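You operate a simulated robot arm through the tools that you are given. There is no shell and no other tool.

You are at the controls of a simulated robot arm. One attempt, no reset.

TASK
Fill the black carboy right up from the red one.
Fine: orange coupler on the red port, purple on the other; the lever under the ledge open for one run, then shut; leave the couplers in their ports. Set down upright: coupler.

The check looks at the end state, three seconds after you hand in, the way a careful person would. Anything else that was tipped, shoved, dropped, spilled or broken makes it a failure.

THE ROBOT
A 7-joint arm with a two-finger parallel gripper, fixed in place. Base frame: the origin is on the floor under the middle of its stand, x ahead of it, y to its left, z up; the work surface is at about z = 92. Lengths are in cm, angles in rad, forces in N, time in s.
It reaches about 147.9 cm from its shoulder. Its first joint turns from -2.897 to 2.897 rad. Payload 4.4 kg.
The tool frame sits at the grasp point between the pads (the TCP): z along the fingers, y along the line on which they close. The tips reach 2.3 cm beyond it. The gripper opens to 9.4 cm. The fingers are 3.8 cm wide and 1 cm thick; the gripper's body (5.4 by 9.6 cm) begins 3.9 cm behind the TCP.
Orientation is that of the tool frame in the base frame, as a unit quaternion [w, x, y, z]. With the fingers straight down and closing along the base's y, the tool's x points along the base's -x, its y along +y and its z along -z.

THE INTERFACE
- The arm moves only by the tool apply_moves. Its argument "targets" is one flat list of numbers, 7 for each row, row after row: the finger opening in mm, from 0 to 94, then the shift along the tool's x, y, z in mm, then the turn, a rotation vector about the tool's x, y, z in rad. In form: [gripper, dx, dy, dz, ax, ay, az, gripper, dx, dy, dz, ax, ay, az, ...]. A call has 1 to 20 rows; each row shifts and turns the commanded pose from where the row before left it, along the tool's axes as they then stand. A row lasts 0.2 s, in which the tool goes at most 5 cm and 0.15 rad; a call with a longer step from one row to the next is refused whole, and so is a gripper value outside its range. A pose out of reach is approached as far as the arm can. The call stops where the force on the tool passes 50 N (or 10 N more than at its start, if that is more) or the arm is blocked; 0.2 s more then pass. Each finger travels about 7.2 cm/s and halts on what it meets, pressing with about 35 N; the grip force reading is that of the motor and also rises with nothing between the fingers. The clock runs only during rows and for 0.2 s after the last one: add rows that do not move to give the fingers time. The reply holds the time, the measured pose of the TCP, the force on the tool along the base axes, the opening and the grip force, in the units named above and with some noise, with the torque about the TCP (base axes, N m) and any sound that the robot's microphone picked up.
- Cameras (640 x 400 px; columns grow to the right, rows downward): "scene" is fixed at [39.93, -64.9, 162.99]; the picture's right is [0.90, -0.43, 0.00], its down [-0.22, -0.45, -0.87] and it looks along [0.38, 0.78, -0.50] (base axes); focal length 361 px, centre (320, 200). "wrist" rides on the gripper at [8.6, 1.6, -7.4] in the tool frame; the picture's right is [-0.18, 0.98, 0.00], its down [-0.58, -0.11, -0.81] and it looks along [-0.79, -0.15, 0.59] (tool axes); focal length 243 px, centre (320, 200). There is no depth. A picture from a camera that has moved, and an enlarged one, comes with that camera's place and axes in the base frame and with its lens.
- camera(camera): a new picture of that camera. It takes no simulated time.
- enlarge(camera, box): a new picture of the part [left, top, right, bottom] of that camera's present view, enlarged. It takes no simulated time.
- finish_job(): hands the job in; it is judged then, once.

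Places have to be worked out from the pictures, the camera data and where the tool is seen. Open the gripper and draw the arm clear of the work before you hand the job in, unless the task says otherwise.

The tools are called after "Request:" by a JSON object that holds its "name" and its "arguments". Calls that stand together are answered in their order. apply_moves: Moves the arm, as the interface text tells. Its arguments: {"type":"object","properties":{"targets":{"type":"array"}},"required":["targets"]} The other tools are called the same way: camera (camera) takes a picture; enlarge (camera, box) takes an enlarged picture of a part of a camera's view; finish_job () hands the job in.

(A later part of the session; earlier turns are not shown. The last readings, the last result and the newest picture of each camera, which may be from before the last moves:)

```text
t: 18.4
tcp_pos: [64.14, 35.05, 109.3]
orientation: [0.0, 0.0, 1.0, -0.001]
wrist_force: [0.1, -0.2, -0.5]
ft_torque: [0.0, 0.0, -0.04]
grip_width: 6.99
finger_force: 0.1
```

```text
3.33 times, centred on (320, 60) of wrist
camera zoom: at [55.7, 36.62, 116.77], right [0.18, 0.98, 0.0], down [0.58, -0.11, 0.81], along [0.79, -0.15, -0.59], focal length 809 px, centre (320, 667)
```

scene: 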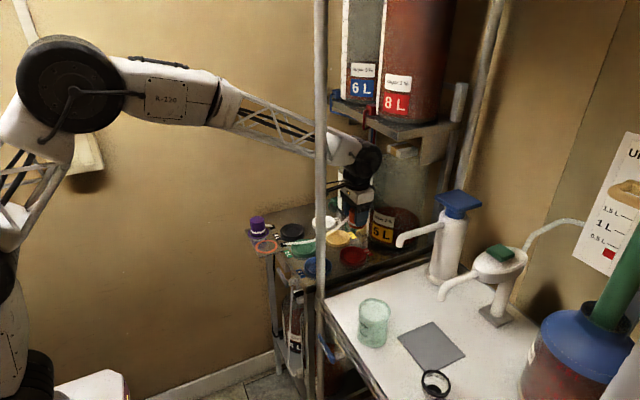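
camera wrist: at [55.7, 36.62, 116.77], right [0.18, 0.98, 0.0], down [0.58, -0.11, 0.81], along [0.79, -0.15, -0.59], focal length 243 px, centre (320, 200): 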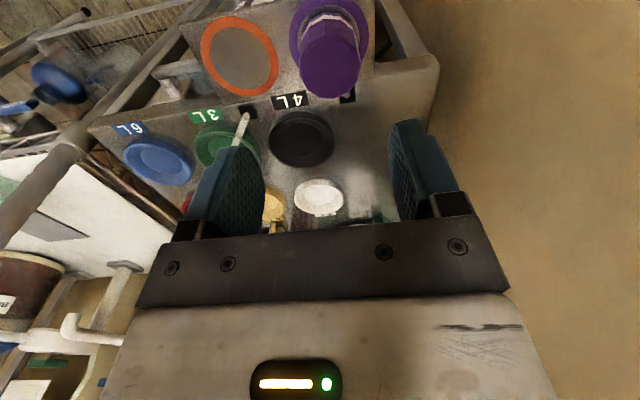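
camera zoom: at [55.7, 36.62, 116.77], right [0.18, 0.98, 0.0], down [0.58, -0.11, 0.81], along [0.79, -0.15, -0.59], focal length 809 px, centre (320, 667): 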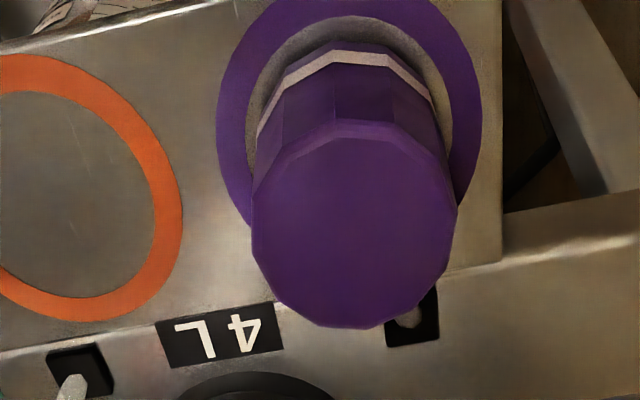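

Purple's centre is about 0.8 cm to +y and 0.3 cm to +x of the tool axis. I'll correct that, descend to the same grip height, and check before closing.

Request:
{"name": "apply_moves", "arguments": {"targets": [70, -2.5, 7.8, 0, 0, 0, 0, 70, 0, 0, 30, 0, 0, 0, 70, 0, 0, 30, 0, 0, 0, 70, 0, 0, 30, 0, 0, 0, 70, 0, 0, 22, 0, 0, 0, 70, 0, 0, 18, 0, 0, 0, 70, 0, 0, 0, 0, 0, 0]}}

Request:
{"name": "camera", "arguments": {"camera": "wrist"}}

Request:
{"name": "enlarge", "arguments": {"camera": "scene", "box": [230, 190, 290, 250]}}

```text
t: 20.0
tcp_pos: [64.59, 35.83, 96.27]
orientation: [0.001, 0.0, 1.0, 0.0]
wrist_force: [-0.3, 0.5, 0.2]
ft_torque: [0.01, -0.01, -0.01]
grip_width: 7.01
finger_force: 0.0
```

```text
taken
camera wrist: at [56.06, 37.34, 103.73], right [0.18, 0.98, 0.0], down [0.58, -0.11, 0.81], along [0.79, -0.15, -0.59], focal length 243 px, centre (320, 200)
```

wrist: 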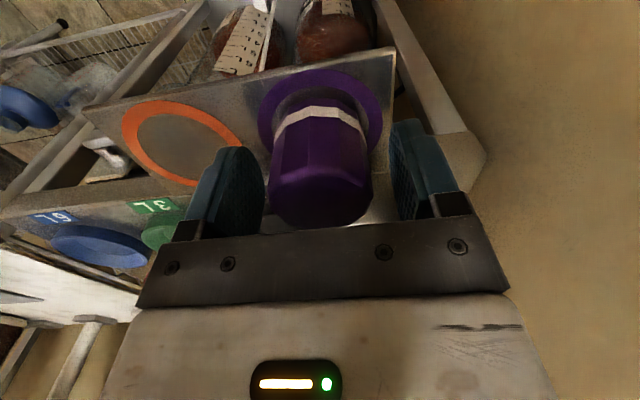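

```text
6.67 times, centred on (260, 220) of scene
camera zoom: at [39.93, -64.9, 162.99], right [0.9, -0.43, 0.0], down [-0.22, -0.45, -0.87], along [0.38, 0.78, -0.5], focal length 2404 px, centre (720, 67)
```

zoom: 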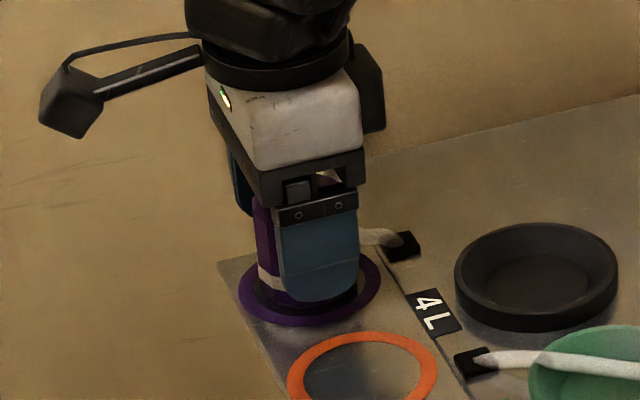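

The crown is centred between the pads at columns 269–373. I close, then lift 3 cm.

Request:
{"name": "apply_moves", "arguments": {"targets": [30, 0, 0, 0, 0, 0, 0, 30, 0, 0, 0, 0, 0, 0, 30, 0, 0, 0, 0, 0, 0, 30, 0, 0, 0, 0, 0, 0, 30, 0, 0, -10, 0, 0, 0, 30, 0, 0, -10, 0, 0, 0, 30, 0, 0, -10, 0, 0, 0, 30, 0, 0, 0, 0, 0, 0]}}

Request:
{"name": "camera", "arguments": {"camera": "wrist"}}

Request:
{"name": "enlarge", "arguments": {"camera": "scene", "box": [230, 190, 290, 250]}}

```text
t: 21.8
tcp_pos: [64.46, 35.87, 99.37]
orientation: [0.0, 0.001, 1.0, 0.0]
wrist_force: [-0.1, 0.0, -1.4]
ft_torque: [0.01, 0.05, 0.05]
grip_width: 4.93
finger_force: 35.0
```

```text
taken
camera wrist: at [56.01, 37.3, 106.77], right [0.18, 0.98, 0.0], down [0.58, -0.11, 0.81], along [0.79, -0.15, -0.59], focal length 243 px, centre (320, 200)
```

wrist: 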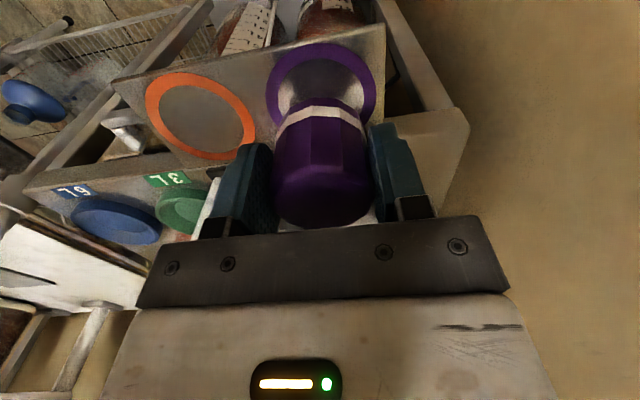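

```text
6.67 times, centred on (260, 220) of scene
camera zoom: at [39.93, -64.9, 162.99], right [0.9, -0.43, 0.0], down [-0.22, -0.45, -0.87], along [0.38, 0.78, -0.5], focal length 2404 px, centre (720, 67)
```

zoom: 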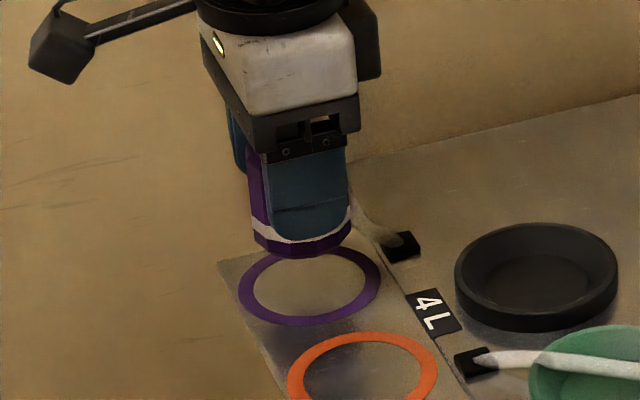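

Purple is lifted cleanly too. I carry it up and over to hover above the black port at about (75, 30.5).

Request:
{"name": "apply_moves", "arguments": {"targets": [30, 0, 0, -29, 0, 0, 0, 30, 0, 0, -29, 0, 0, 0, 30, 0, 0, -29, 0, 0, 0, 30, -35, -18, 0, 0, 0, 0, 30, -35, -18, 0, 0, 0, 0, 30, -35, -18, 0, 0, 0, 0, 30, 0, 0, 0, 0, 0, 0]}}

Request:
{"name": "camera", "arguments": {"camera": "wrist"}}

Request:
{"name": "enlarge", "arguments": {"camera": "wrist", "box": [240, 0, 400, 120]}}

```text
t: 23.4
tcp_pos: [75.08, 30.45, 108.02]
orientation: [0.0, -0.001, 1.0, 0.001]
wrist_force: [0.3, 0.9, -1.2]
ft_torque: [0.07, 0.03, 0.0]
grip_width: 4.92
finger_force: 34.8
```

```text
taken
camera wrist: at [66.48, 31.91, 115.48], right [0.18, 0.98, 0.0], down [0.58, -0.11, 0.81], along [0.79, -0.15, -0.59], focal length 243 px, centre (320, 200)
```

wrist: 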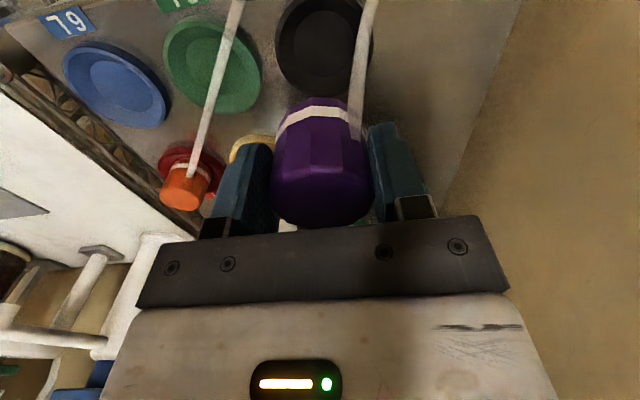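

```text
3.33 times, centred on (320, 60) of wrist
camera zoom: at [66.48, 31.91, 115.48], right [0.18, 0.98, 0.0], down [0.58, -0.11, 0.81], along [0.79, -0.15, -0.59], focal length 809 px, centre (320, 667)
```

zoom: 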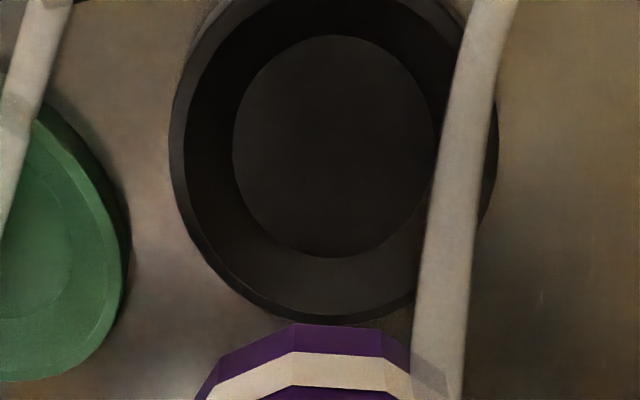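

The black recess centre is about 0.4 cm to +y. Allowing for how purple sits in the grip, I also need about +0.3 cm in x. I'll shift, lower to just above the rim, and compare.

Request:
{"name": "apply_moves", "arguments": {"targets": [30, -3.2, 4.1, 0, 0, 0, 0, 30, 0, 0, 30, 0, 0, 0, 30, 0, 0, 30, 0, 0, 0, 30, 0, 0, 25, 0, 0, 0, 30, 0, 0, 15, 0, 0, 0, 30, 0, 0, 0, 0, 0, 0]}}

Request:
{"name": "enlarge", "arguments": {"camera": "wrist", "box": [240, 40, 400, 160]}}

Request:
{"name": "enlarge", "arguments": {"camera": "scene", "box": [271, 212, 311, 252]}}

```text
t: 24.8
tcp_pos: [75.29, 30.85, 97.9]
orientation: [0.0, 0.0, 1.0, 0.0]
wrist_force: [0.5, 0.4, -1.9]
ft_torque: [0.02, 0.03, -0.01]
grip_width: 4.92
finger_force: 34.5
```

```text
3.33 times, centred on (320, 100) of wrist
camera zoom: at [66.76, 32.37, 105.45], right [0.18, 0.98, 0.0], down [0.58, -0.11, 0.81], along [0.79, -0.15, -0.59], focal length 809 px, centre (320, 533)
```

zoom: 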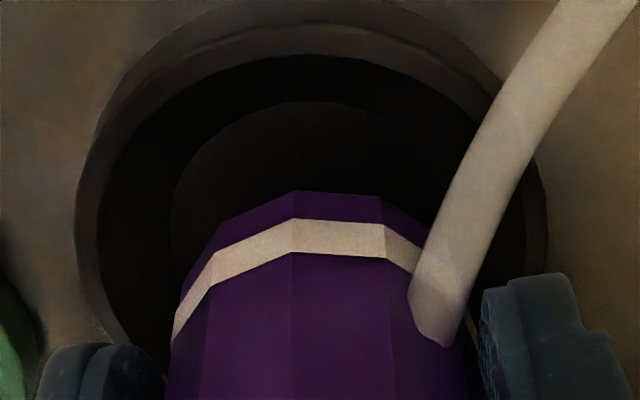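

```text
10.00 times, centred on (291, 232) of scene
camera zoom: at [39.93, -64.9, 162.99], right [0.9, -0.43, 0.0], down [-0.22, -0.45, -0.87], along [0.38, 0.78, -0.5], focal length 3607 px, centre (610, -120)
```

zoom: 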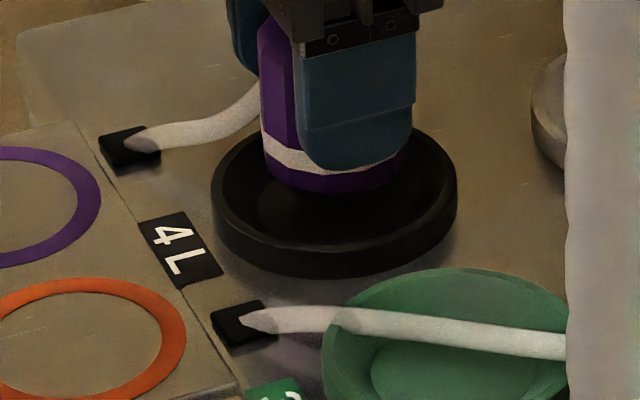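

Both views show purple concentric with the black port, matching the orange geometry at the same stage. I'll lower to the floor, gently at the end.

Request:
{"name": "apply_moves", "arguments": {"targets": [30, 0, -0.5, 7, 0, 0, 0, 30, 0, 0, 5, 0, 0, 0, 30, 0, 0, 2, 0, 0, 0, 30, 0, 0, 0, 0, 0, 0]}}

Request:
{"name": "enlarge", "arguments": {"camera": "scene", "box": [271, 212, 311, 252]}}

Request:
{"name": "enlarge", "arguments": {"camera": "wrist", "box": [240, 40, 400, 160]}}

```text
t: 25.8
tcp_pos: [75.28, 30.73, 96.61]
orientation: [0.0, 0.0, 1.0, 0.0]
wrist_force: [0.5, 0.0, -1.3]
ft_torque: [0.03, 0.04, 0.03]
grip_width: 4.9
finger_force: 34.6
```

```text
10.00 times, centred on (291, 232) of scene
camera zoom: at [39.93, -64.9, 162.99], right [0.9, -0.43, 0.0], down [-0.22, -0.45, -0.87], along [0.38, 0.78, -0.5], focal length 3607 px, centre (610, -120)
```

zoom: 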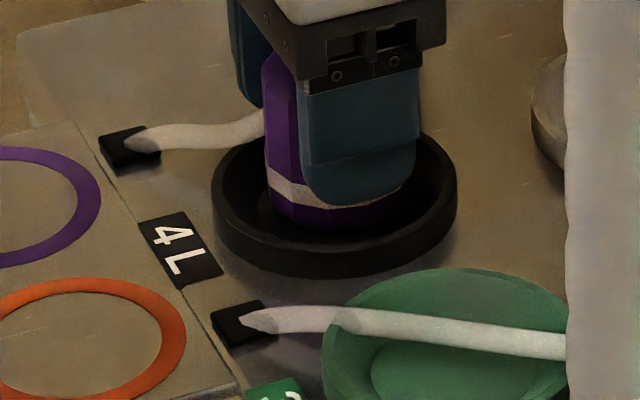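

```text
3.33 times, centred on (320, 100) of wrist
camera zoom: at [66.81, 32.3, 104.08], right [0.18, 0.98, 0.0], down [0.58, -0.11, 0.81], along [0.79, -0.15, -0.59], focal length 809 px, centre (320, 533)
```

zoom: 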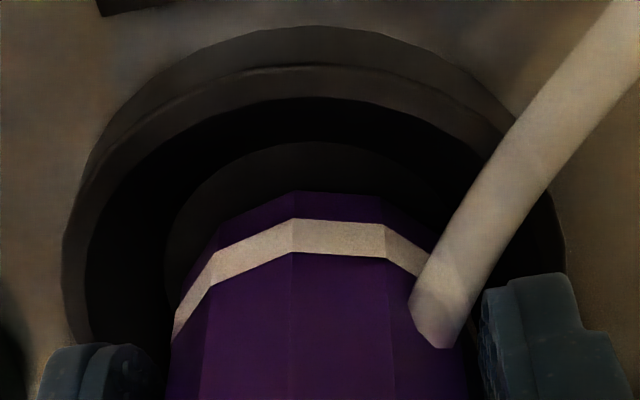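

No contact yet. Purple now looks about 0.2 cm too far in +x, so I'll nudge −x by 2 mm and lower the last few millimetres.

Request:
{"name": "apply_moves", "arguments": {"targets": [30, 2, 0, 0, 0, 0, 0, 30, 0, 0, 2, 0, 0, 0, 30, 0, 0, 0, 0, 0, 0]}}

Request:
{"name": "enlarge", "arguments": {"camera": "wrist", "box": [240, 40, 400, 160]}}

Request:
{"name": "enlarge", "arguments": {"camera": "scene", "box": [271, 212, 311, 252]}}

```text
t: 26.6
tcp_pos: [75.1, 30.8, 96.34]
orientation: [-0.001, 0.0, 1.0, 0.0]
wrist_force: [1.3, -0.2, -1.7]
ft_torque: [0.01, 0.02, 0.04]
grip_width: 4.91
finger_force: 34.9
```

```text
3.33 times, centred on (320, 100) of wrist
camera zoom: at [66.6, 32.28, 103.88], right [0.18, 0.98, 0.0], down [0.58, -0.11, 0.81], along [0.79, -0.15, -0.59], focal length 809 px, centre (320, 533)
```

zoom: 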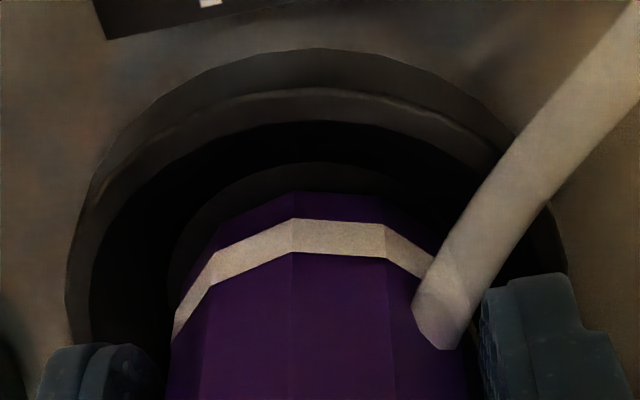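

```text
10.00 times, centred on (291, 232) of scene
camera zoom: at [39.93, -64.9, 162.99], right [0.9, -0.43, 0.0], down [-0.22, -0.45, -0.87], along [0.38, 0.78, -0.5], focal length 3607 px, centre (610, -120)
```

zoom: 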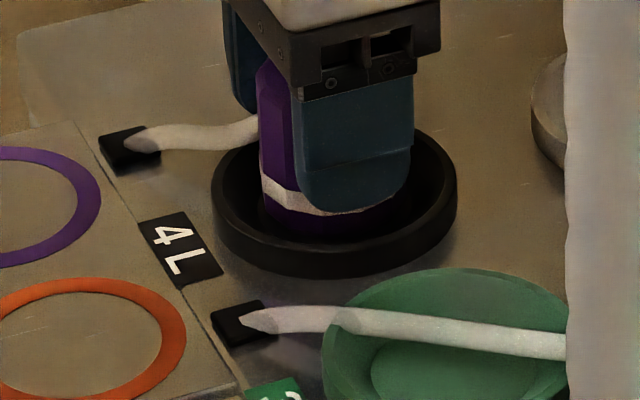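

It's still free and centred (coupler centre 332 vs port 334). I continue down in 1 mm steps until contact.

Request:
{"name": "apply_moves", "arguments": {"targets": [30, 0, 0, 1, 0, 0, 0, 30, 0, 0, 1, 0, 0, 0, 30, 0, 0, 0, 0, 0, 0]}}

```text
t: 27.4
tcp_pos: [75.18, 30.77, 96.35]
orientation: [0.001, -0.001, 1.0, 0.0]
wrist_force: [-1.9, -1.1, 20.6]
ft_torque: [-0.3, 0.07, -0.05]
grip_width: 4.9
finger_force: 34.3
```

Firm contact at z = 96.35, the same seat height as orange. I release and rise.

Request:
{"name": "apply_moves", "arguments": {"targets": [30, 0, 0, -1, 0, 0, 0, 56, 0, 0, 0, 0, 0, 0, 62, 0, 0, 0, 0, 0, 0, 62, 0, 0, 0, 0, 0, 0, 62, 0, 0, -15, 0, 0, 0, 62, 0, 0, -25, 0, 0, 0, 62, 0, 0, -30, 0, 0, 0, 62, 0, 0, -40, 0, 0, 0, 62, 0, 0, -20, 0, 0, 0, 62, 0, 0, 0, 0, 0, 0]}}

Request:
{"name": "camera", "arguments": {"camera": "wrist"}}

Request:
{"name": "enlarge", "arguments": {"camera": "scene", "box": [250, 200, 390, 300]}}

Request:
{"name": "enlarge", "arguments": {"camera": "wrist", "box": [240, 0, 400, 120]}}

```text
t: 29.6
tcp_pos: [75.1, 30.59, 109.25]
orientation: [0.0, -0.001, 1.0, 0.0]
wrist_force: [0.2, 0.0, 0.2]
ft_torque: [0.01, 0.0, 0.0]
grip_width: 6.18
finger_force: 0.0
```

```text
taken
camera wrist: at [66.55, 32.23, 116.71], right [0.18, 0.98, 0.0], down [0.58, -0.11, 0.81], along [0.79, -0.15, -0.59], focal length 243 px, centre (320, 200)
```

wrist: 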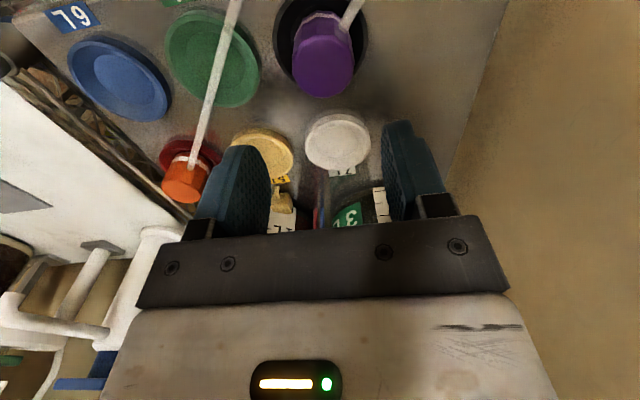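

```text
4.00 times, centred on (320, 250) of scene
camera zoom: at [39.93, -64.9, 162.99], right [0.9, -0.43, 0.0], down [-0.22, -0.45, -0.87], along [0.38, 0.78, -0.5], focal length 1443 px, centre (320, 0)
```

zoom: 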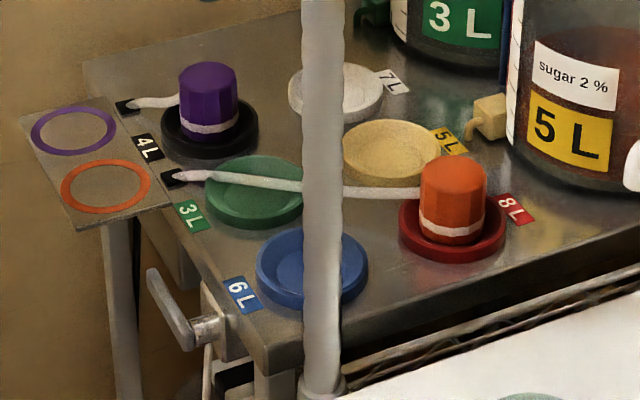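

```text
3.33 times, centred on (320, 60) of wrist
camera zoom: at [66.55, 32.23, 116.71], right [0.18, 0.98, 0.0], down [0.58, -0.11, 0.81], along [0.79, -0.15, -0.59], focal length 809 px, centre (320, 667)
```

zoom: 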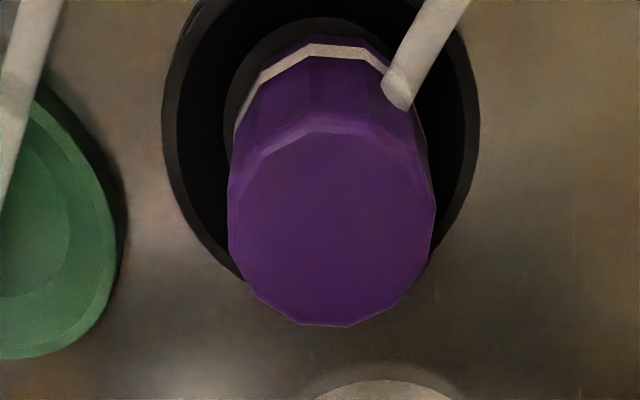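

Both couplers are seated upright: orange in red, purple in black. Now I retreat to the front of the bench for a close look at the grey lever and the black carboy's level.

Request:
{"name": "apply_moves", "arguments": {"targets": [62, 38.5, -21, 0, 0, 0, 0, 62, 38.5, -21, 0, 0, 0, 0, 62, 38.5, -21, 0, 0, 0, 0, 62, 38.5, -21, 0, 0, 0, 0, 62, 38.5, -21, 0, 0, 0, 0, 62, 38.5, -21, 0, 0, 0, 0, 62, 0, 0, 30, 0, 0, 0, 62, 0, 0, 30, 0, 0, 0, 62, 0, 0, 30, 0, 0, 0, 62, 0, 0, 0, 0, 0, 0]}}

Request:
{"name": "camera", "arguments": {"camera": "wrist"}}

Request:
{"name": "enlarge", "arguments": {"camera": "wrist", "box": [240, 0, 480, 220]}}

```text
t: 31.8
tcp_pos: [52.02, 18.16, 100.43]
orientation: [0.0, 0.0, 1.0, 0.0]
wrist_force: [0.1, 0.3, 0.8]
ft_torque: [-0.01, 0.0, 0.02]
grip_width: 6.18
finger_force: 0.1
```

```text
taken
camera wrist: at [43.52, 19.74, 107.81], right [0.18, 0.98, 0.0], down [0.58, -0.11, 0.81], along [0.79, -0.15, -0.59], focal length 243 px, centre (320, 200)
```

wrist: 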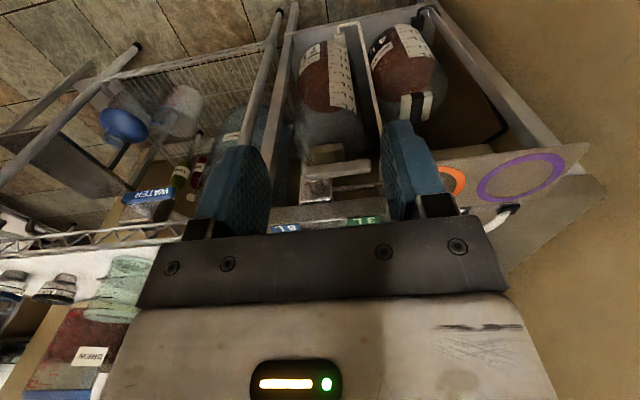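

```text
1.82 times, centred on (360, 110) of wrist
camera zoom: at [43.52, 19.74, 107.81], right [0.18, 0.98, 0.0], down [0.58, -0.11, 0.81], along [0.79, -0.15, -0.59], focal length 441 px, centre (247, 364)
```

zoom: 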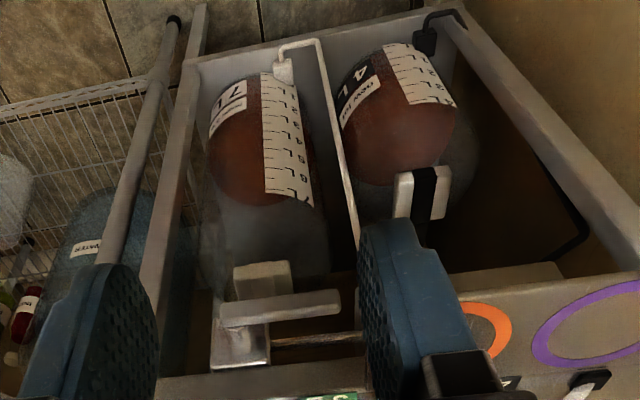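

Request:
{"name": "enlarge", "arguments": {"camera": "wrist", "box": [290, 130, 400, 215]}}

Request:
{"name": "enlarge", "arguments": {"camera": "wrist", "box": [350, 0, 470, 130]}}

Request:
{"name": "enlarge", "arguments": {"camera": "scene", "box": [270, 270, 320, 350]}}

```text
4.71 times, centred on (345, 172) of wrist
camera zoom: at [43.52, 19.74, 107.81], right [0.18, 0.98, 0.0], down [0.58, -0.11, 0.81], along [0.79, -0.15, -0.59], focal length 1142 px, centre (202, 329)
```

zoom: 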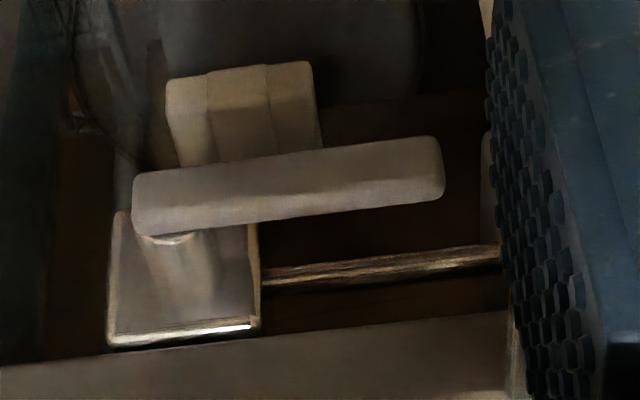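

```text
3.08 times, centred on (410, 65) of wrist
camera zoom: at [43.52, 19.74, 107.81], right [0.18, 0.98, 0.0], down [0.58, -0.11, 0.81], along [0.79, -0.15, -0.59], focal length 746 px, centre (43, 615)
```

zoom: 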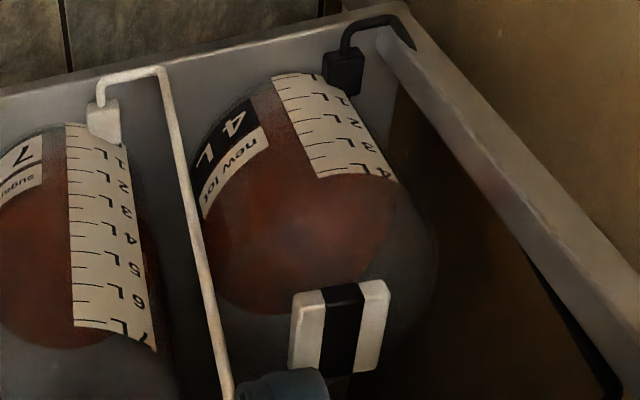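

```text
5.00 times, centred on (295, 310) of scene
camera zoom: at [39.93, -64.9, 162.99], right [0.9, -0.43, 0.0], down [-0.22, -0.45, -0.87], along [0.38, 0.78, -0.5], focal length 1803 px, centre (445, -350)
```

zoom: 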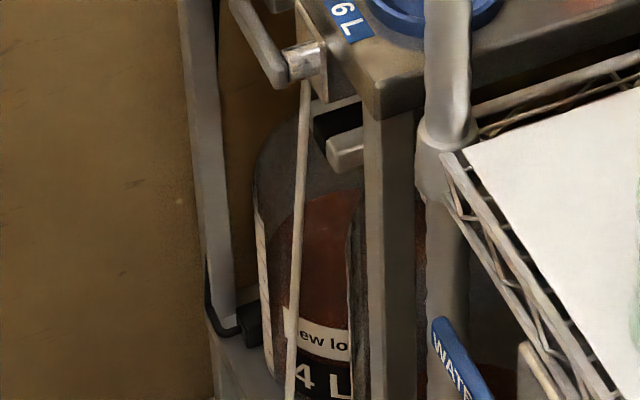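

The silver bar is horizontal, pivoting at its −y end on a shaft along x. I want a lower viewpoint to read the black carboy's level against its scale before opening anything, so I'll go down in front of the cart, staying clear of it.

Request:
{"name": "apply_moves", "arguments": {"targets": [62, 10, 11, 0, 0, 0, 0, 62, 10, 11, 30, 0, 0, 0, 62, 10, 11, 38, 0, 0, 0, 62, 5, 11, 38, 0, 0, 0, 62, 5, 11, 38, 0, 0, 0, 62, 0, 11, 38, 0, 0, 0, 62, 0, 11, 38, 0, 0, 0, 62, 0, 11, 38, 0, 0, 0, 62, 0, 0, 38, 0, 0, 0, 62, 0, 0, 0, 0, -0.12, 0, 62, 0, 0, 0, 0, -0.12, 0, 62, 0, 0, 0, 0, -0.12, 0, 62, 0, 0, 0, 0, 0, 0]}}

Request:
{"name": "camera", "arguments": {"camera": "wrist"}}

Request:
{"name": "camera", "arguments": {"camera": "scene"}}

```text
t: 34.6
tcp_pos: [48.1, 27.09, 70.71]
orientation: [0.179, 0.0, 0.984, 0.0]
wrist_force: [1.2, 1.2, 0.1]
ft_torque: [0.0, 0.01, 0.0]
grip_width: 6.21
finger_force: 0.1
```

```text
taken
camera wrist: at [37.5, 28.52, 74.6], right [0.17, 0.98, 0.07], down [0.26, -0.11, 0.96], along [0.95, -0.15, -0.27], focal length 243 px, centre (320, 200)
```

wrist: 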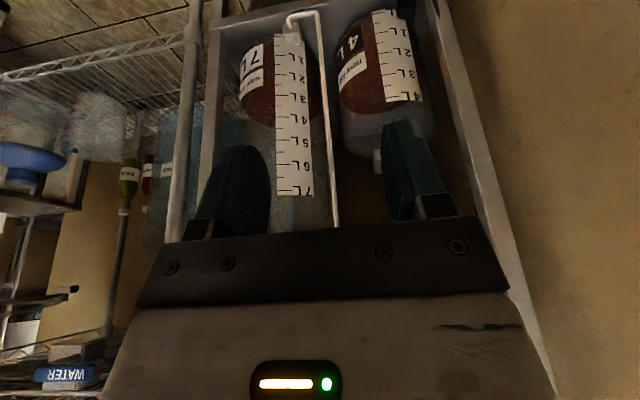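

```text
taken
```

scene: 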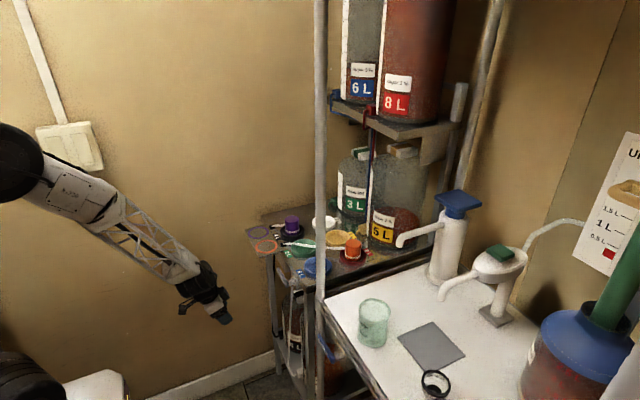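

Request:
{"name": "enlarge", "arguments": {"camera": "wrist", "box": [320, 0, 450, 170]}}

Request:
{"name": "enlarge", "arguments": {"camera": "scene", "box": [280, 270, 320, 350]}}

Request:
{"name": "enlarge", "arguments": {"camera": "wrist", "box": [220, 0, 340, 220]}}

```text
2.35 times, centred on (385, 85) of wrist
camera zoom: at [37.5, 28.52, 74.6], right [0.17, 0.98, 0.07], down [0.26, -0.11, 0.96], along [0.95, -0.15, -0.27], focal length 571 px, centre (167, 471)
```

zoom: 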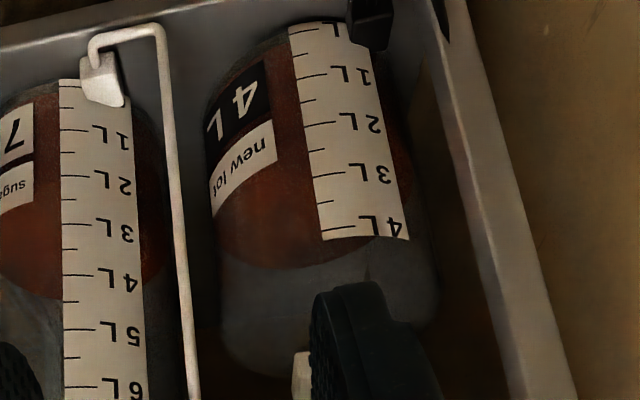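

```text
5.00 times, centred on (300, 310) of scene
camera zoom: at [39.93, -64.9, 162.99], right [0.9, -0.43, 0.0], down [-0.22, -0.45, -0.87], along [0.38, 0.78, -0.5], focal length 1803 px, centre (420, -350)
```

zoom: 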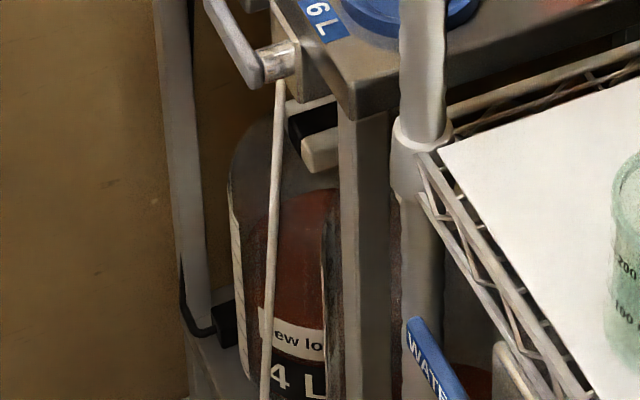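

```text
1.82 times, centred on (280, 110) of wrist
camera zoom: at [37.5, 28.52, 74.6], right [0.17, 0.98, 0.07], down [0.26, -0.11, 0.96], along [0.95, -0.15, -0.27], focal length 441 px, centre (393, 364)
```

zoom: 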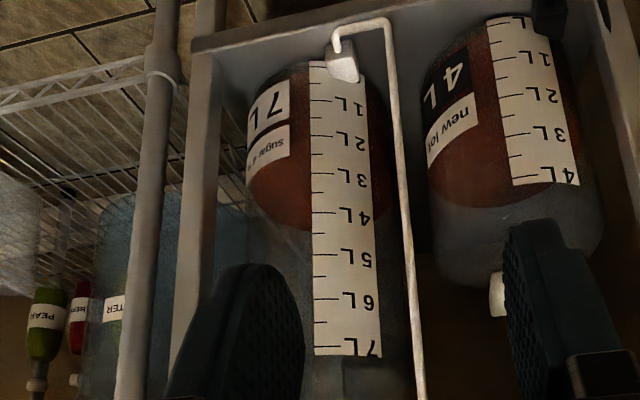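

I need a nearly horizontal view to read the level, so I'll lower the camera another 14 cm or so.

Request:
{"name": "apply_moves", "arguments": {"targets": [62, 12, 0, 33, 0, 0, 0, 62, 12, 0, 33, 0, 0, 0, 62, 12, 0, 33, 0, 0, 0, 62, 12, 0, 33, 0, 0, 0, 62, 0, 0, 0, 0, 0, 0]}}

Request:
{"name": "camera", "arguments": {"camera": "wrist"}}

Request:
{"name": "enlarge", "arguments": {"camera": "wrist", "box": [300, 0, 460, 180]}}

```text
t: 35.8
tcp_pos: [48.1, 27.07, 56.58]
orientation: [0.179, 0.0, 0.984, 0.0]
wrist_force: [0.6, 0.1, -0.6]
ft_torque: [0.05, 0.01, 0.01]
grip_width: 6.19
finger_force: 0.1
```

```text
taken
camera wrist: at [37.52, 28.5, 60.5], right [0.17, 0.98, 0.07], down [0.26, -0.11, 0.96], along [0.95, -0.15, -0.27], focal length 243 px, centre (320, 200)
```

wrist: 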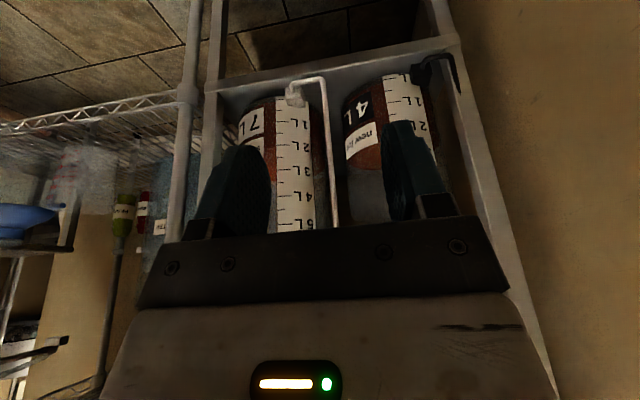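

```text
2.22 times, centred on (380, 90) of wrist
camera zoom: at [37.52, 28.5, 60.5], right [0.17, 0.98, 0.07], down [0.26, -0.11, 0.96], along [0.95, -0.15, -0.27], focal length 539 px, centre (187, 444)
```

zoom: 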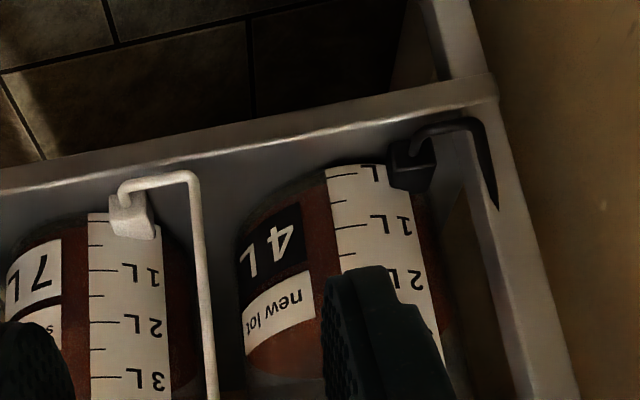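

The finger blocks the level. I'll open the gripper wide, shift +6 cm in y and go about 12 cm lower for a level reading.

Request:
{"name": "apply_moves", "arguments": {"targets": [94, 10.5, 15, 28, 0, 0, 0, 94, 10.5, 15, 28, 0, 0, 0, 94, 10.5, 15, 28, 0, 0, 0, 94, 10.5, 15, 28, 0, 0, 0, 94, 0, 0, 0, 0, 0, 0]}}

Request:
{"name": "camera", "arguments": {"camera": "wrist"}}

Request:
{"name": "enlarge", "arguments": {"camera": "wrist", "box": [280, 60, 440, 230]}}

```text
t: 37.0
tcp_pos: [48.14, 33.13, 44.65]
orientation: [0.179, -0.001, 0.984, 0.0]
wrist_force: [0.2, 0.5, 0.1]
ft_torque: [-0.01, -0.02, -0.01]
grip_width: 9.39
finger_force: 0.1
```

```text
taken
camera wrist: at [37.57, 34.56, 48.55], right [0.17, 0.98, 0.07], down [0.26, -0.11, 0.96], along [0.95, -0.15, -0.27], focal length 243 px, centre (320, 200)
```

wrist: 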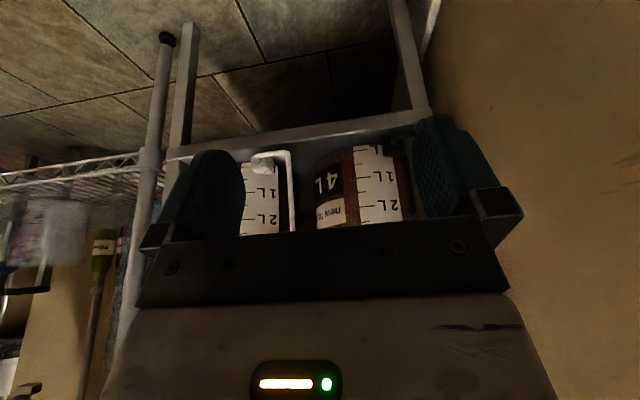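

```text
2.35 times, centred on (360, 145) of wrist
camera zoom: at [37.57, 34.56, 48.55], right [0.17, 0.98, 0.07], down [0.26, -0.11, 0.96], along [0.95, -0.15, -0.27], focal length 571 px, centre (226, 329)
```

zoom: 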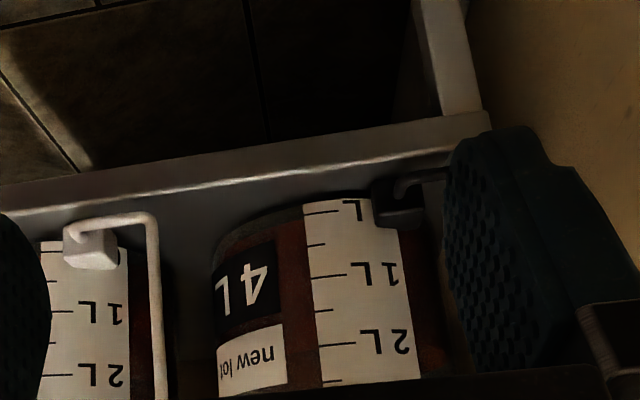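

The gripper body hides the upper part, so I'll tilt the tool another 0.25 rad to bring the carboy higher in the frame.

Request:
{"name": "apply_moves", "arguments": {"targets": [94, 0, 0, 0, 0, -0.13, 0, 94, 0, 0, 0, 0, -0.13, 0, 94, 0, 0, 0, 0, 0, 0]}}

Request:
{"name": "camera", "arguments": {"camera": "wrist"}}

Request:
{"name": "enlarge", "arguments": {"camera": "wrist", "box": [280, 40, 440, 220]}}

```text
t: 37.8
tcp_pos: [48.29, 33.1, 44.68]
orientation: [0.306, 0.0, 0.952, 0.0]
wrist_force: [-0.3, -0.7, 0.7]
ft_torque: [0.0, 0.0, -0.06]
grip_width: 9.39
finger_force: 0.0
```

```text
taken
camera wrist: at [36.95, 34.52, 45.67], right [0.15, 0.98, 0.11], down [0.0, -0.11, 0.99], along [0.99, -0.15, -0.02], focal length 243 px, centre (320, 200)
```

wrist: 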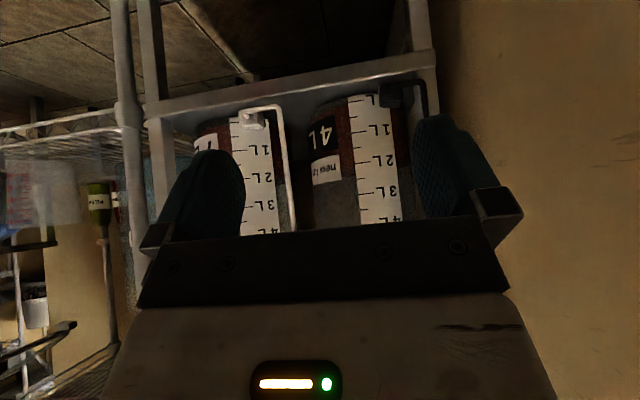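

```text
2.22 times, centred on (360, 130) of wrist
camera zoom: at [36.95, 34.52, 45.67], right [0.15, 0.98, 0.11], down [0.0, -0.11, 0.99], along [0.99, -0.15, -0.02], focal length 539 px, centre (231, 356)
```

zoom: 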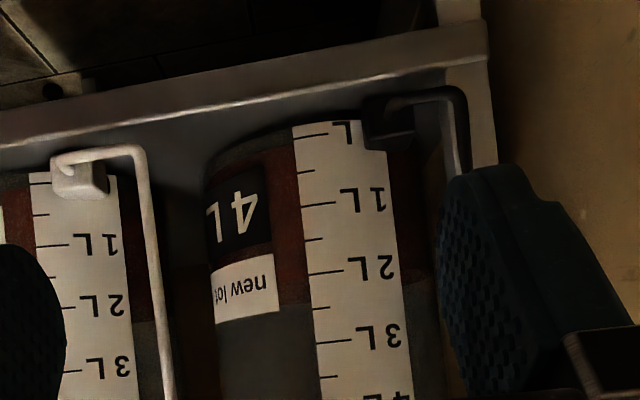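

Reading the tick marks, the black carboy holds roughly 2.1–2.4 L, so it needs around 1.7 L more to reach 4 L. Next I check how well the scene camera can track its level during the run.

Request:
{"name": "enlarge", "arguments": {"camera": "scene", "box": [280, 285, 312, 325]}}

Request:
{"name": "enlarge", "arguments": {"camera": "scene", "box": [280, 315, 312, 355]}}

Request:
{"name": "enlarge", "arguments": {"camera": "scene", "box": [330, 0, 470, 130]}}

```text
10.00 times, centred on (296, 305) of scene
camera zoom: at [39.93, -64.9, 162.99], right [0.9, -0.43, 0.0], down [-0.22, -0.45, -0.87], along [0.38, 0.78, -0.5], focal length 3607 px, centre (560, -850)
```

zoom: 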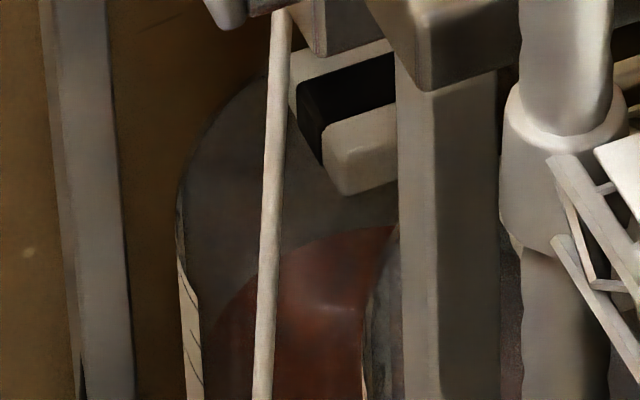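

```text
10.00 times, centred on (296, 335) of scene
camera zoom: at [39.93, -64.9, 162.99], right [0.9, -0.43, 0.0], down [-0.22, -0.45, -0.87], along [0.38, 0.78, -0.5], focal length 3607 px, centre (560, -1150)
```

zoom: 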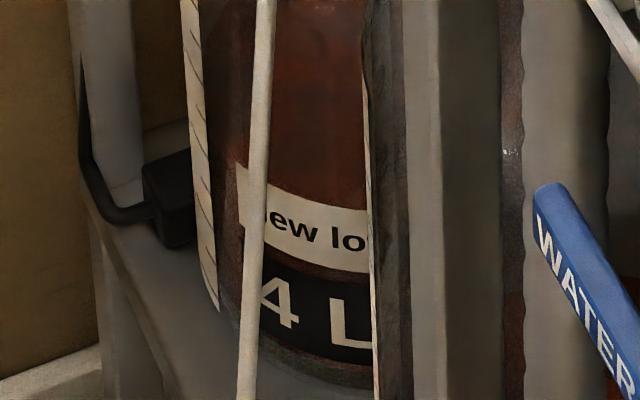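

```text
3.08 times, centred on (400, 65) of scene
camera zoom: at [39.93, -64.9, 162.99], right [0.9, -0.43, 0.0], down [-0.22, -0.45, -0.87], along [0.38, 0.78, -0.5], focal length 1110 px, centre (74, 615)
```

zoom: 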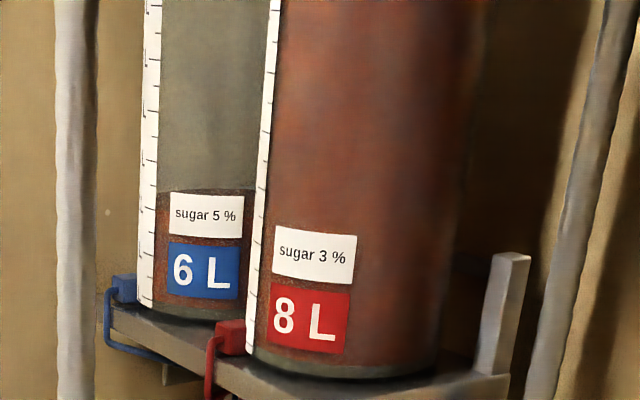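

The scene view shows the strip top (4 L) and the liquid surface between the tube and the leg, so I can track the level there. Now I raise the arm back up in front of the bench, ready to address the lever.

Request:
{"name": "apply_moves", "arguments": {"targets": [60, -18, -14, -34, 0, 0, 0, 60, -18, -14, -34, 0, 0, 0, 60, -18, -14, -34, 0, 0, 0, 60, -21, -14, -34, 0, 0, 0, 60, -23, -14, -33, 0, 0, 0, 60, -23, -14, -33, 0, 0, 0, 60, -23, -14, -33, 0, 0, 0, 60, -23, -14, -33, 0, 0, 0, 60, -25, -14, -31, 0, 0, 0, 60, -25, -14, -31, 0, 0, 0, 60, 0, 0, 0, 0, 0, 0]}}

Request:
{"name": "camera", "arguments": {"camera": "wrist"}}

Request:
{"name": "camera", "arguments": {"camera": "scene"}}

```text
t: 40.2
tcp_pos: [46.89, 19.0, 84.18]
orientation: [0.306, -0.001, 0.952, 0.001]
wrist_force: [0.7, -0.2, 0.6]
ft_torque: [-0.01, -0.02, -0.04]
grip_width: 5.99
finger_force: 0.0
```

```text
taken
camera wrist: at [35.57, 20.49, 85.16], right [0.15, 0.98, 0.11], down [0.0, -0.11, 0.99], along [0.99, -0.15, -0.02], focal length 243 px, centre (320, 200)
```

wrist: 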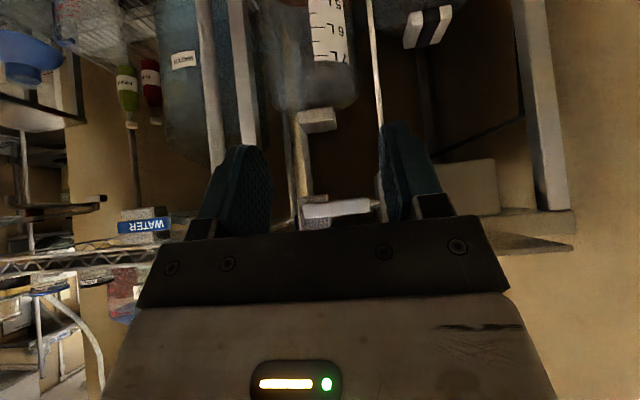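

```text
taken
```

scene: 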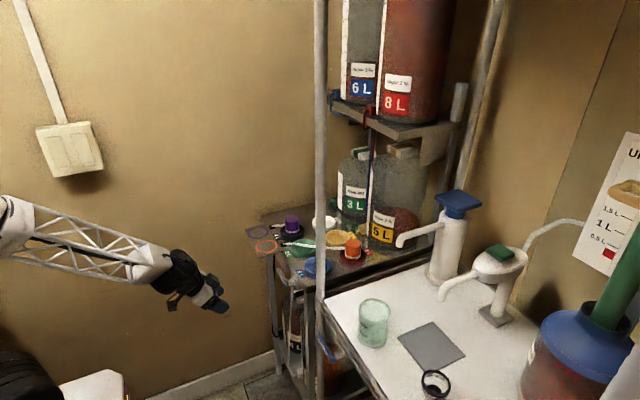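

I have an almost head-on view of the lever, so I zoom in on it.

Request:
{"name": "enlarge", "arguments": {"camera": "wrist", "box": [270, 90, 430, 235]}}

Request:
{"name": "enlarge", "arguments": {"camera": "wrist", "box": [280, 0, 540, 180]}}

```text
2.76 times, centred on (350, 162) of wrist
camera zoom: at [35.57, 20.49, 85.16], right [0.15, 0.98, 0.11], down [0.0, -0.11, 0.99], along [0.99, -0.15, -0.02], focal length 669 px, centre (237, 303)
```

zoom: 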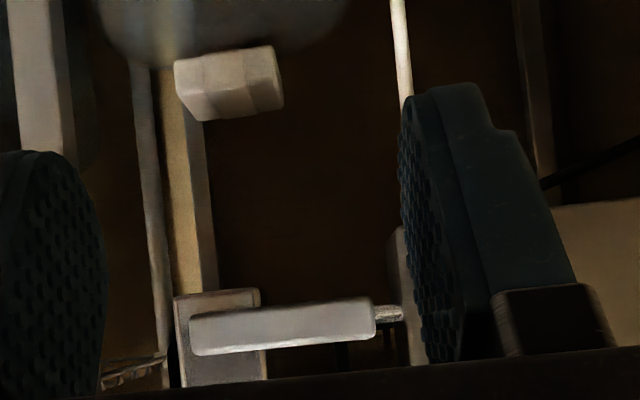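

```text
2.22 times, centred on (410, 90) of wrist
camera zoom: at [35.57, 20.49, 85.16], right [0.15, 0.98, 0.11], down [0.0, -0.11, 0.99], along [0.99, -0.15, -0.02], focal length 539 px, centre (120, 444)
```

zoom: 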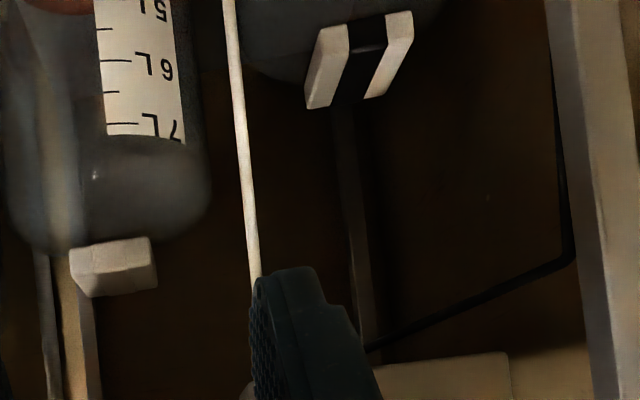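

Head-on, the bar spans y ≈ 13.4–22.1 at z ≈ 85.9, pivots near y ≈ 14.4, and the pipe below it is vertical, so horizontal should be shut. I'll bring the tool horizontal, pointing +x, here in free space.

Request:
{"name": "apply_moves", "arguments": {"targets": [50, 0, 0, 20, 0, -0.119, 0, 50, 0, 0, 20, 0, -0.119, 0, 50, 0, 0, 10, 0, -0.119, 0, 50, 0, 0, 0, 0, -0.119, 0, 50, 0, 0, 0, 0, -0.119, 0, 50, 0, 0, 0, 0, -0.119, 0, 50, 0, 0, 0, 0, -0.119, 0, 50, 0, 0, 0, 0, -0.116, 0, 50, 0, 0, 0, 0, 0, 0]}}

Request:
{"name": "camera", "arguments": {"camera": "scene"}}

```text
t: 42.2
tcp_pos: [49.86, 18.95, 80.46]
orientation: [0.707, 0.0, 0.707, 0.0]
wrist_force: [0.1, -0.4, 0.4]
ft_torque: [0.01, 0.0, -0.03]
grip_width: 4.99
finger_force: 0.0
```

```text
taken
```

scene: 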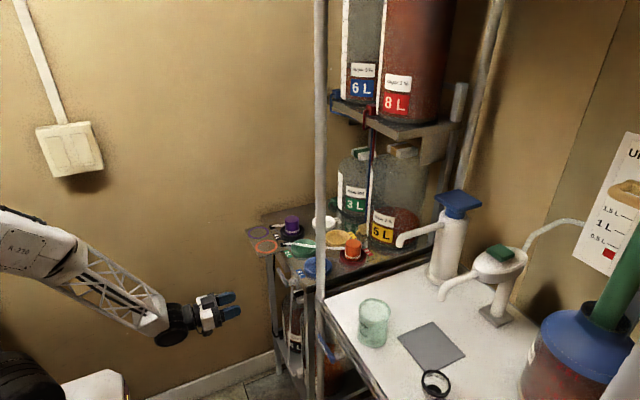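

The tool is horizontal. I roll +90° about the finger axis so the fingers sit above and below the bar.

Request:
{"name": "apply_moves", "arguments": {"targets": [44, 0, 0, 0, 0, 0, 0.131, 44, 0, 0, 0, 0, 0, 0.131, 44, 0, 0, 0, 0, 0, 0.131, 44, 0, 0, 0, 0, 0, 0.131, 44, 0, 0, 0, 0, 0, 0.131, 44, 0, 0, 0, 0, 0, 0.131, 44, 0, 0, 0, 0, 0, 0.131, 44, 0, 0, 0, 0, 0, 0.131, 44, 0, 0, 0, 0, 0, 0.131, 44, 0, 0, 0, 0, 0, 0.131, 44, 0, 0, 0, 0, 0, 0.131, 44, 0, 0, 0, 0, 0, 0.13, 44, 0, 0, 0, 0, 0, 0]}}

Request:
{"name": "camera", "arguments": {"camera": "scene"}}

Request:
{"name": "camera", "arguments": {"camera": "wrist"}}

```text
t: 45.0
tcp_pos: [41.19, 31.89, 113.12]
orientation: [0.562, 0.43, 0.611, 0.355]
wrist_force: [0.3, 0.1, 0.1]
ft_torque: [0.01, 0.0, 0.0]
grip_width: 4.42
finger_force: 0.0
out of reach, approached as far as the arm can: row 2, 3, 4, 5, 6, 7, 8, 9, 10, 11, 12
```

```text
taken
```

scene: 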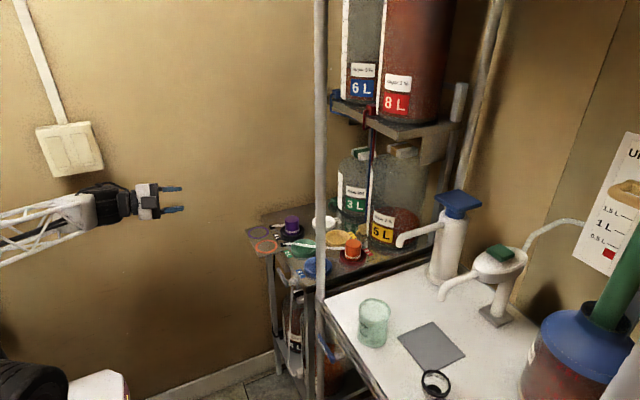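

```text
taken
camera wrist: at [34.15, 40.57, 112.17], right [0.12, 0.2, 0.97], down [-0.81, -0.54, 0.22], along [0.57, -0.82, 0.1], focal length 243 px, centre (320, 200)
```

wrist: 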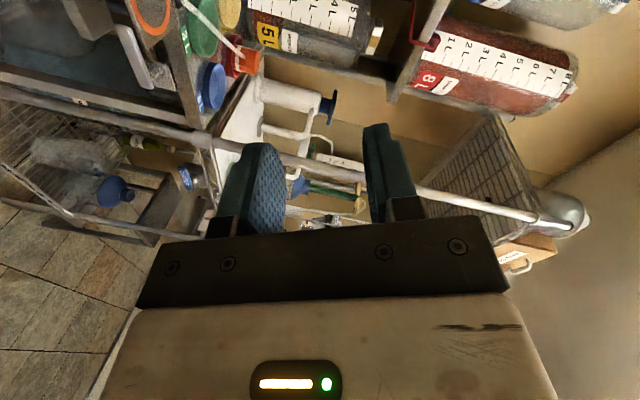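

That roll hit a joint limit and the arm drifted to (41, 32, 113), clear of everything. I'll send one idle row to see where the commanded pose now stands.

Request:
{"name": "apply_moves", "arguments": {"targets": [44, 0, 0, 0, 0, 0, 0]}}

```text
t: 45.4
tcp_pos: [41.05, 31.73, 113.13]
orientation: [0.563, 0.43, 0.611, 0.354]
wrist_force: [-0.9, -0.1, -0.4]
ft_torque: [-0.02, -0.02, -0.01]
grip_width: 4.42
finger_force: 0.1
```

The commanded pose was reset to where the arm is now. A fully horizontal tool this low exceeds the wrist range, so I'll use a tool pitched about 35° down with about 50° roll. I'm rotating to that orientation here in free space.

Request:
{"name": "apply_moves", "arguments": {"targets": [60, 0, 0, 0, 0.0796, 0.06, -0.0628, 60, 0, 0, 0, 0.0796, 0.06, -0.0628, 60, 0, 0, 0, 0.0796, 0.06, -0.0628, 60, 0, 0, 0, 0.0796, 0.06, -0.0628, 60, 0, 0, 0, 0.0796, 0.06, -0.0628, 60, 0, 0, 0, 0, 0, 0]}}

Request:
{"name": "camera", "arguments": {"camera": "scene"}}

```text
t: 46.8
tcp_pos: [41.22, 31.67, 113.22]
orientation: [0.424, 0.376, 0.795, 0.214]
wrist_force: [0.5, -0.6, -0.1]
ft_torque: [0.0, 0.01, 0.02]
grip_width: 6.0
finger_force: 0.1
```

```text
taken
```

scene: 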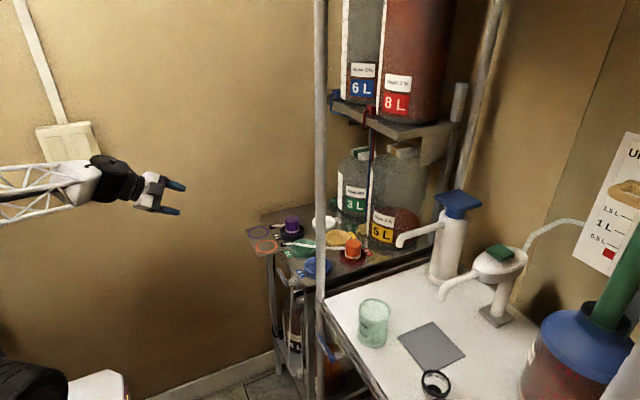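

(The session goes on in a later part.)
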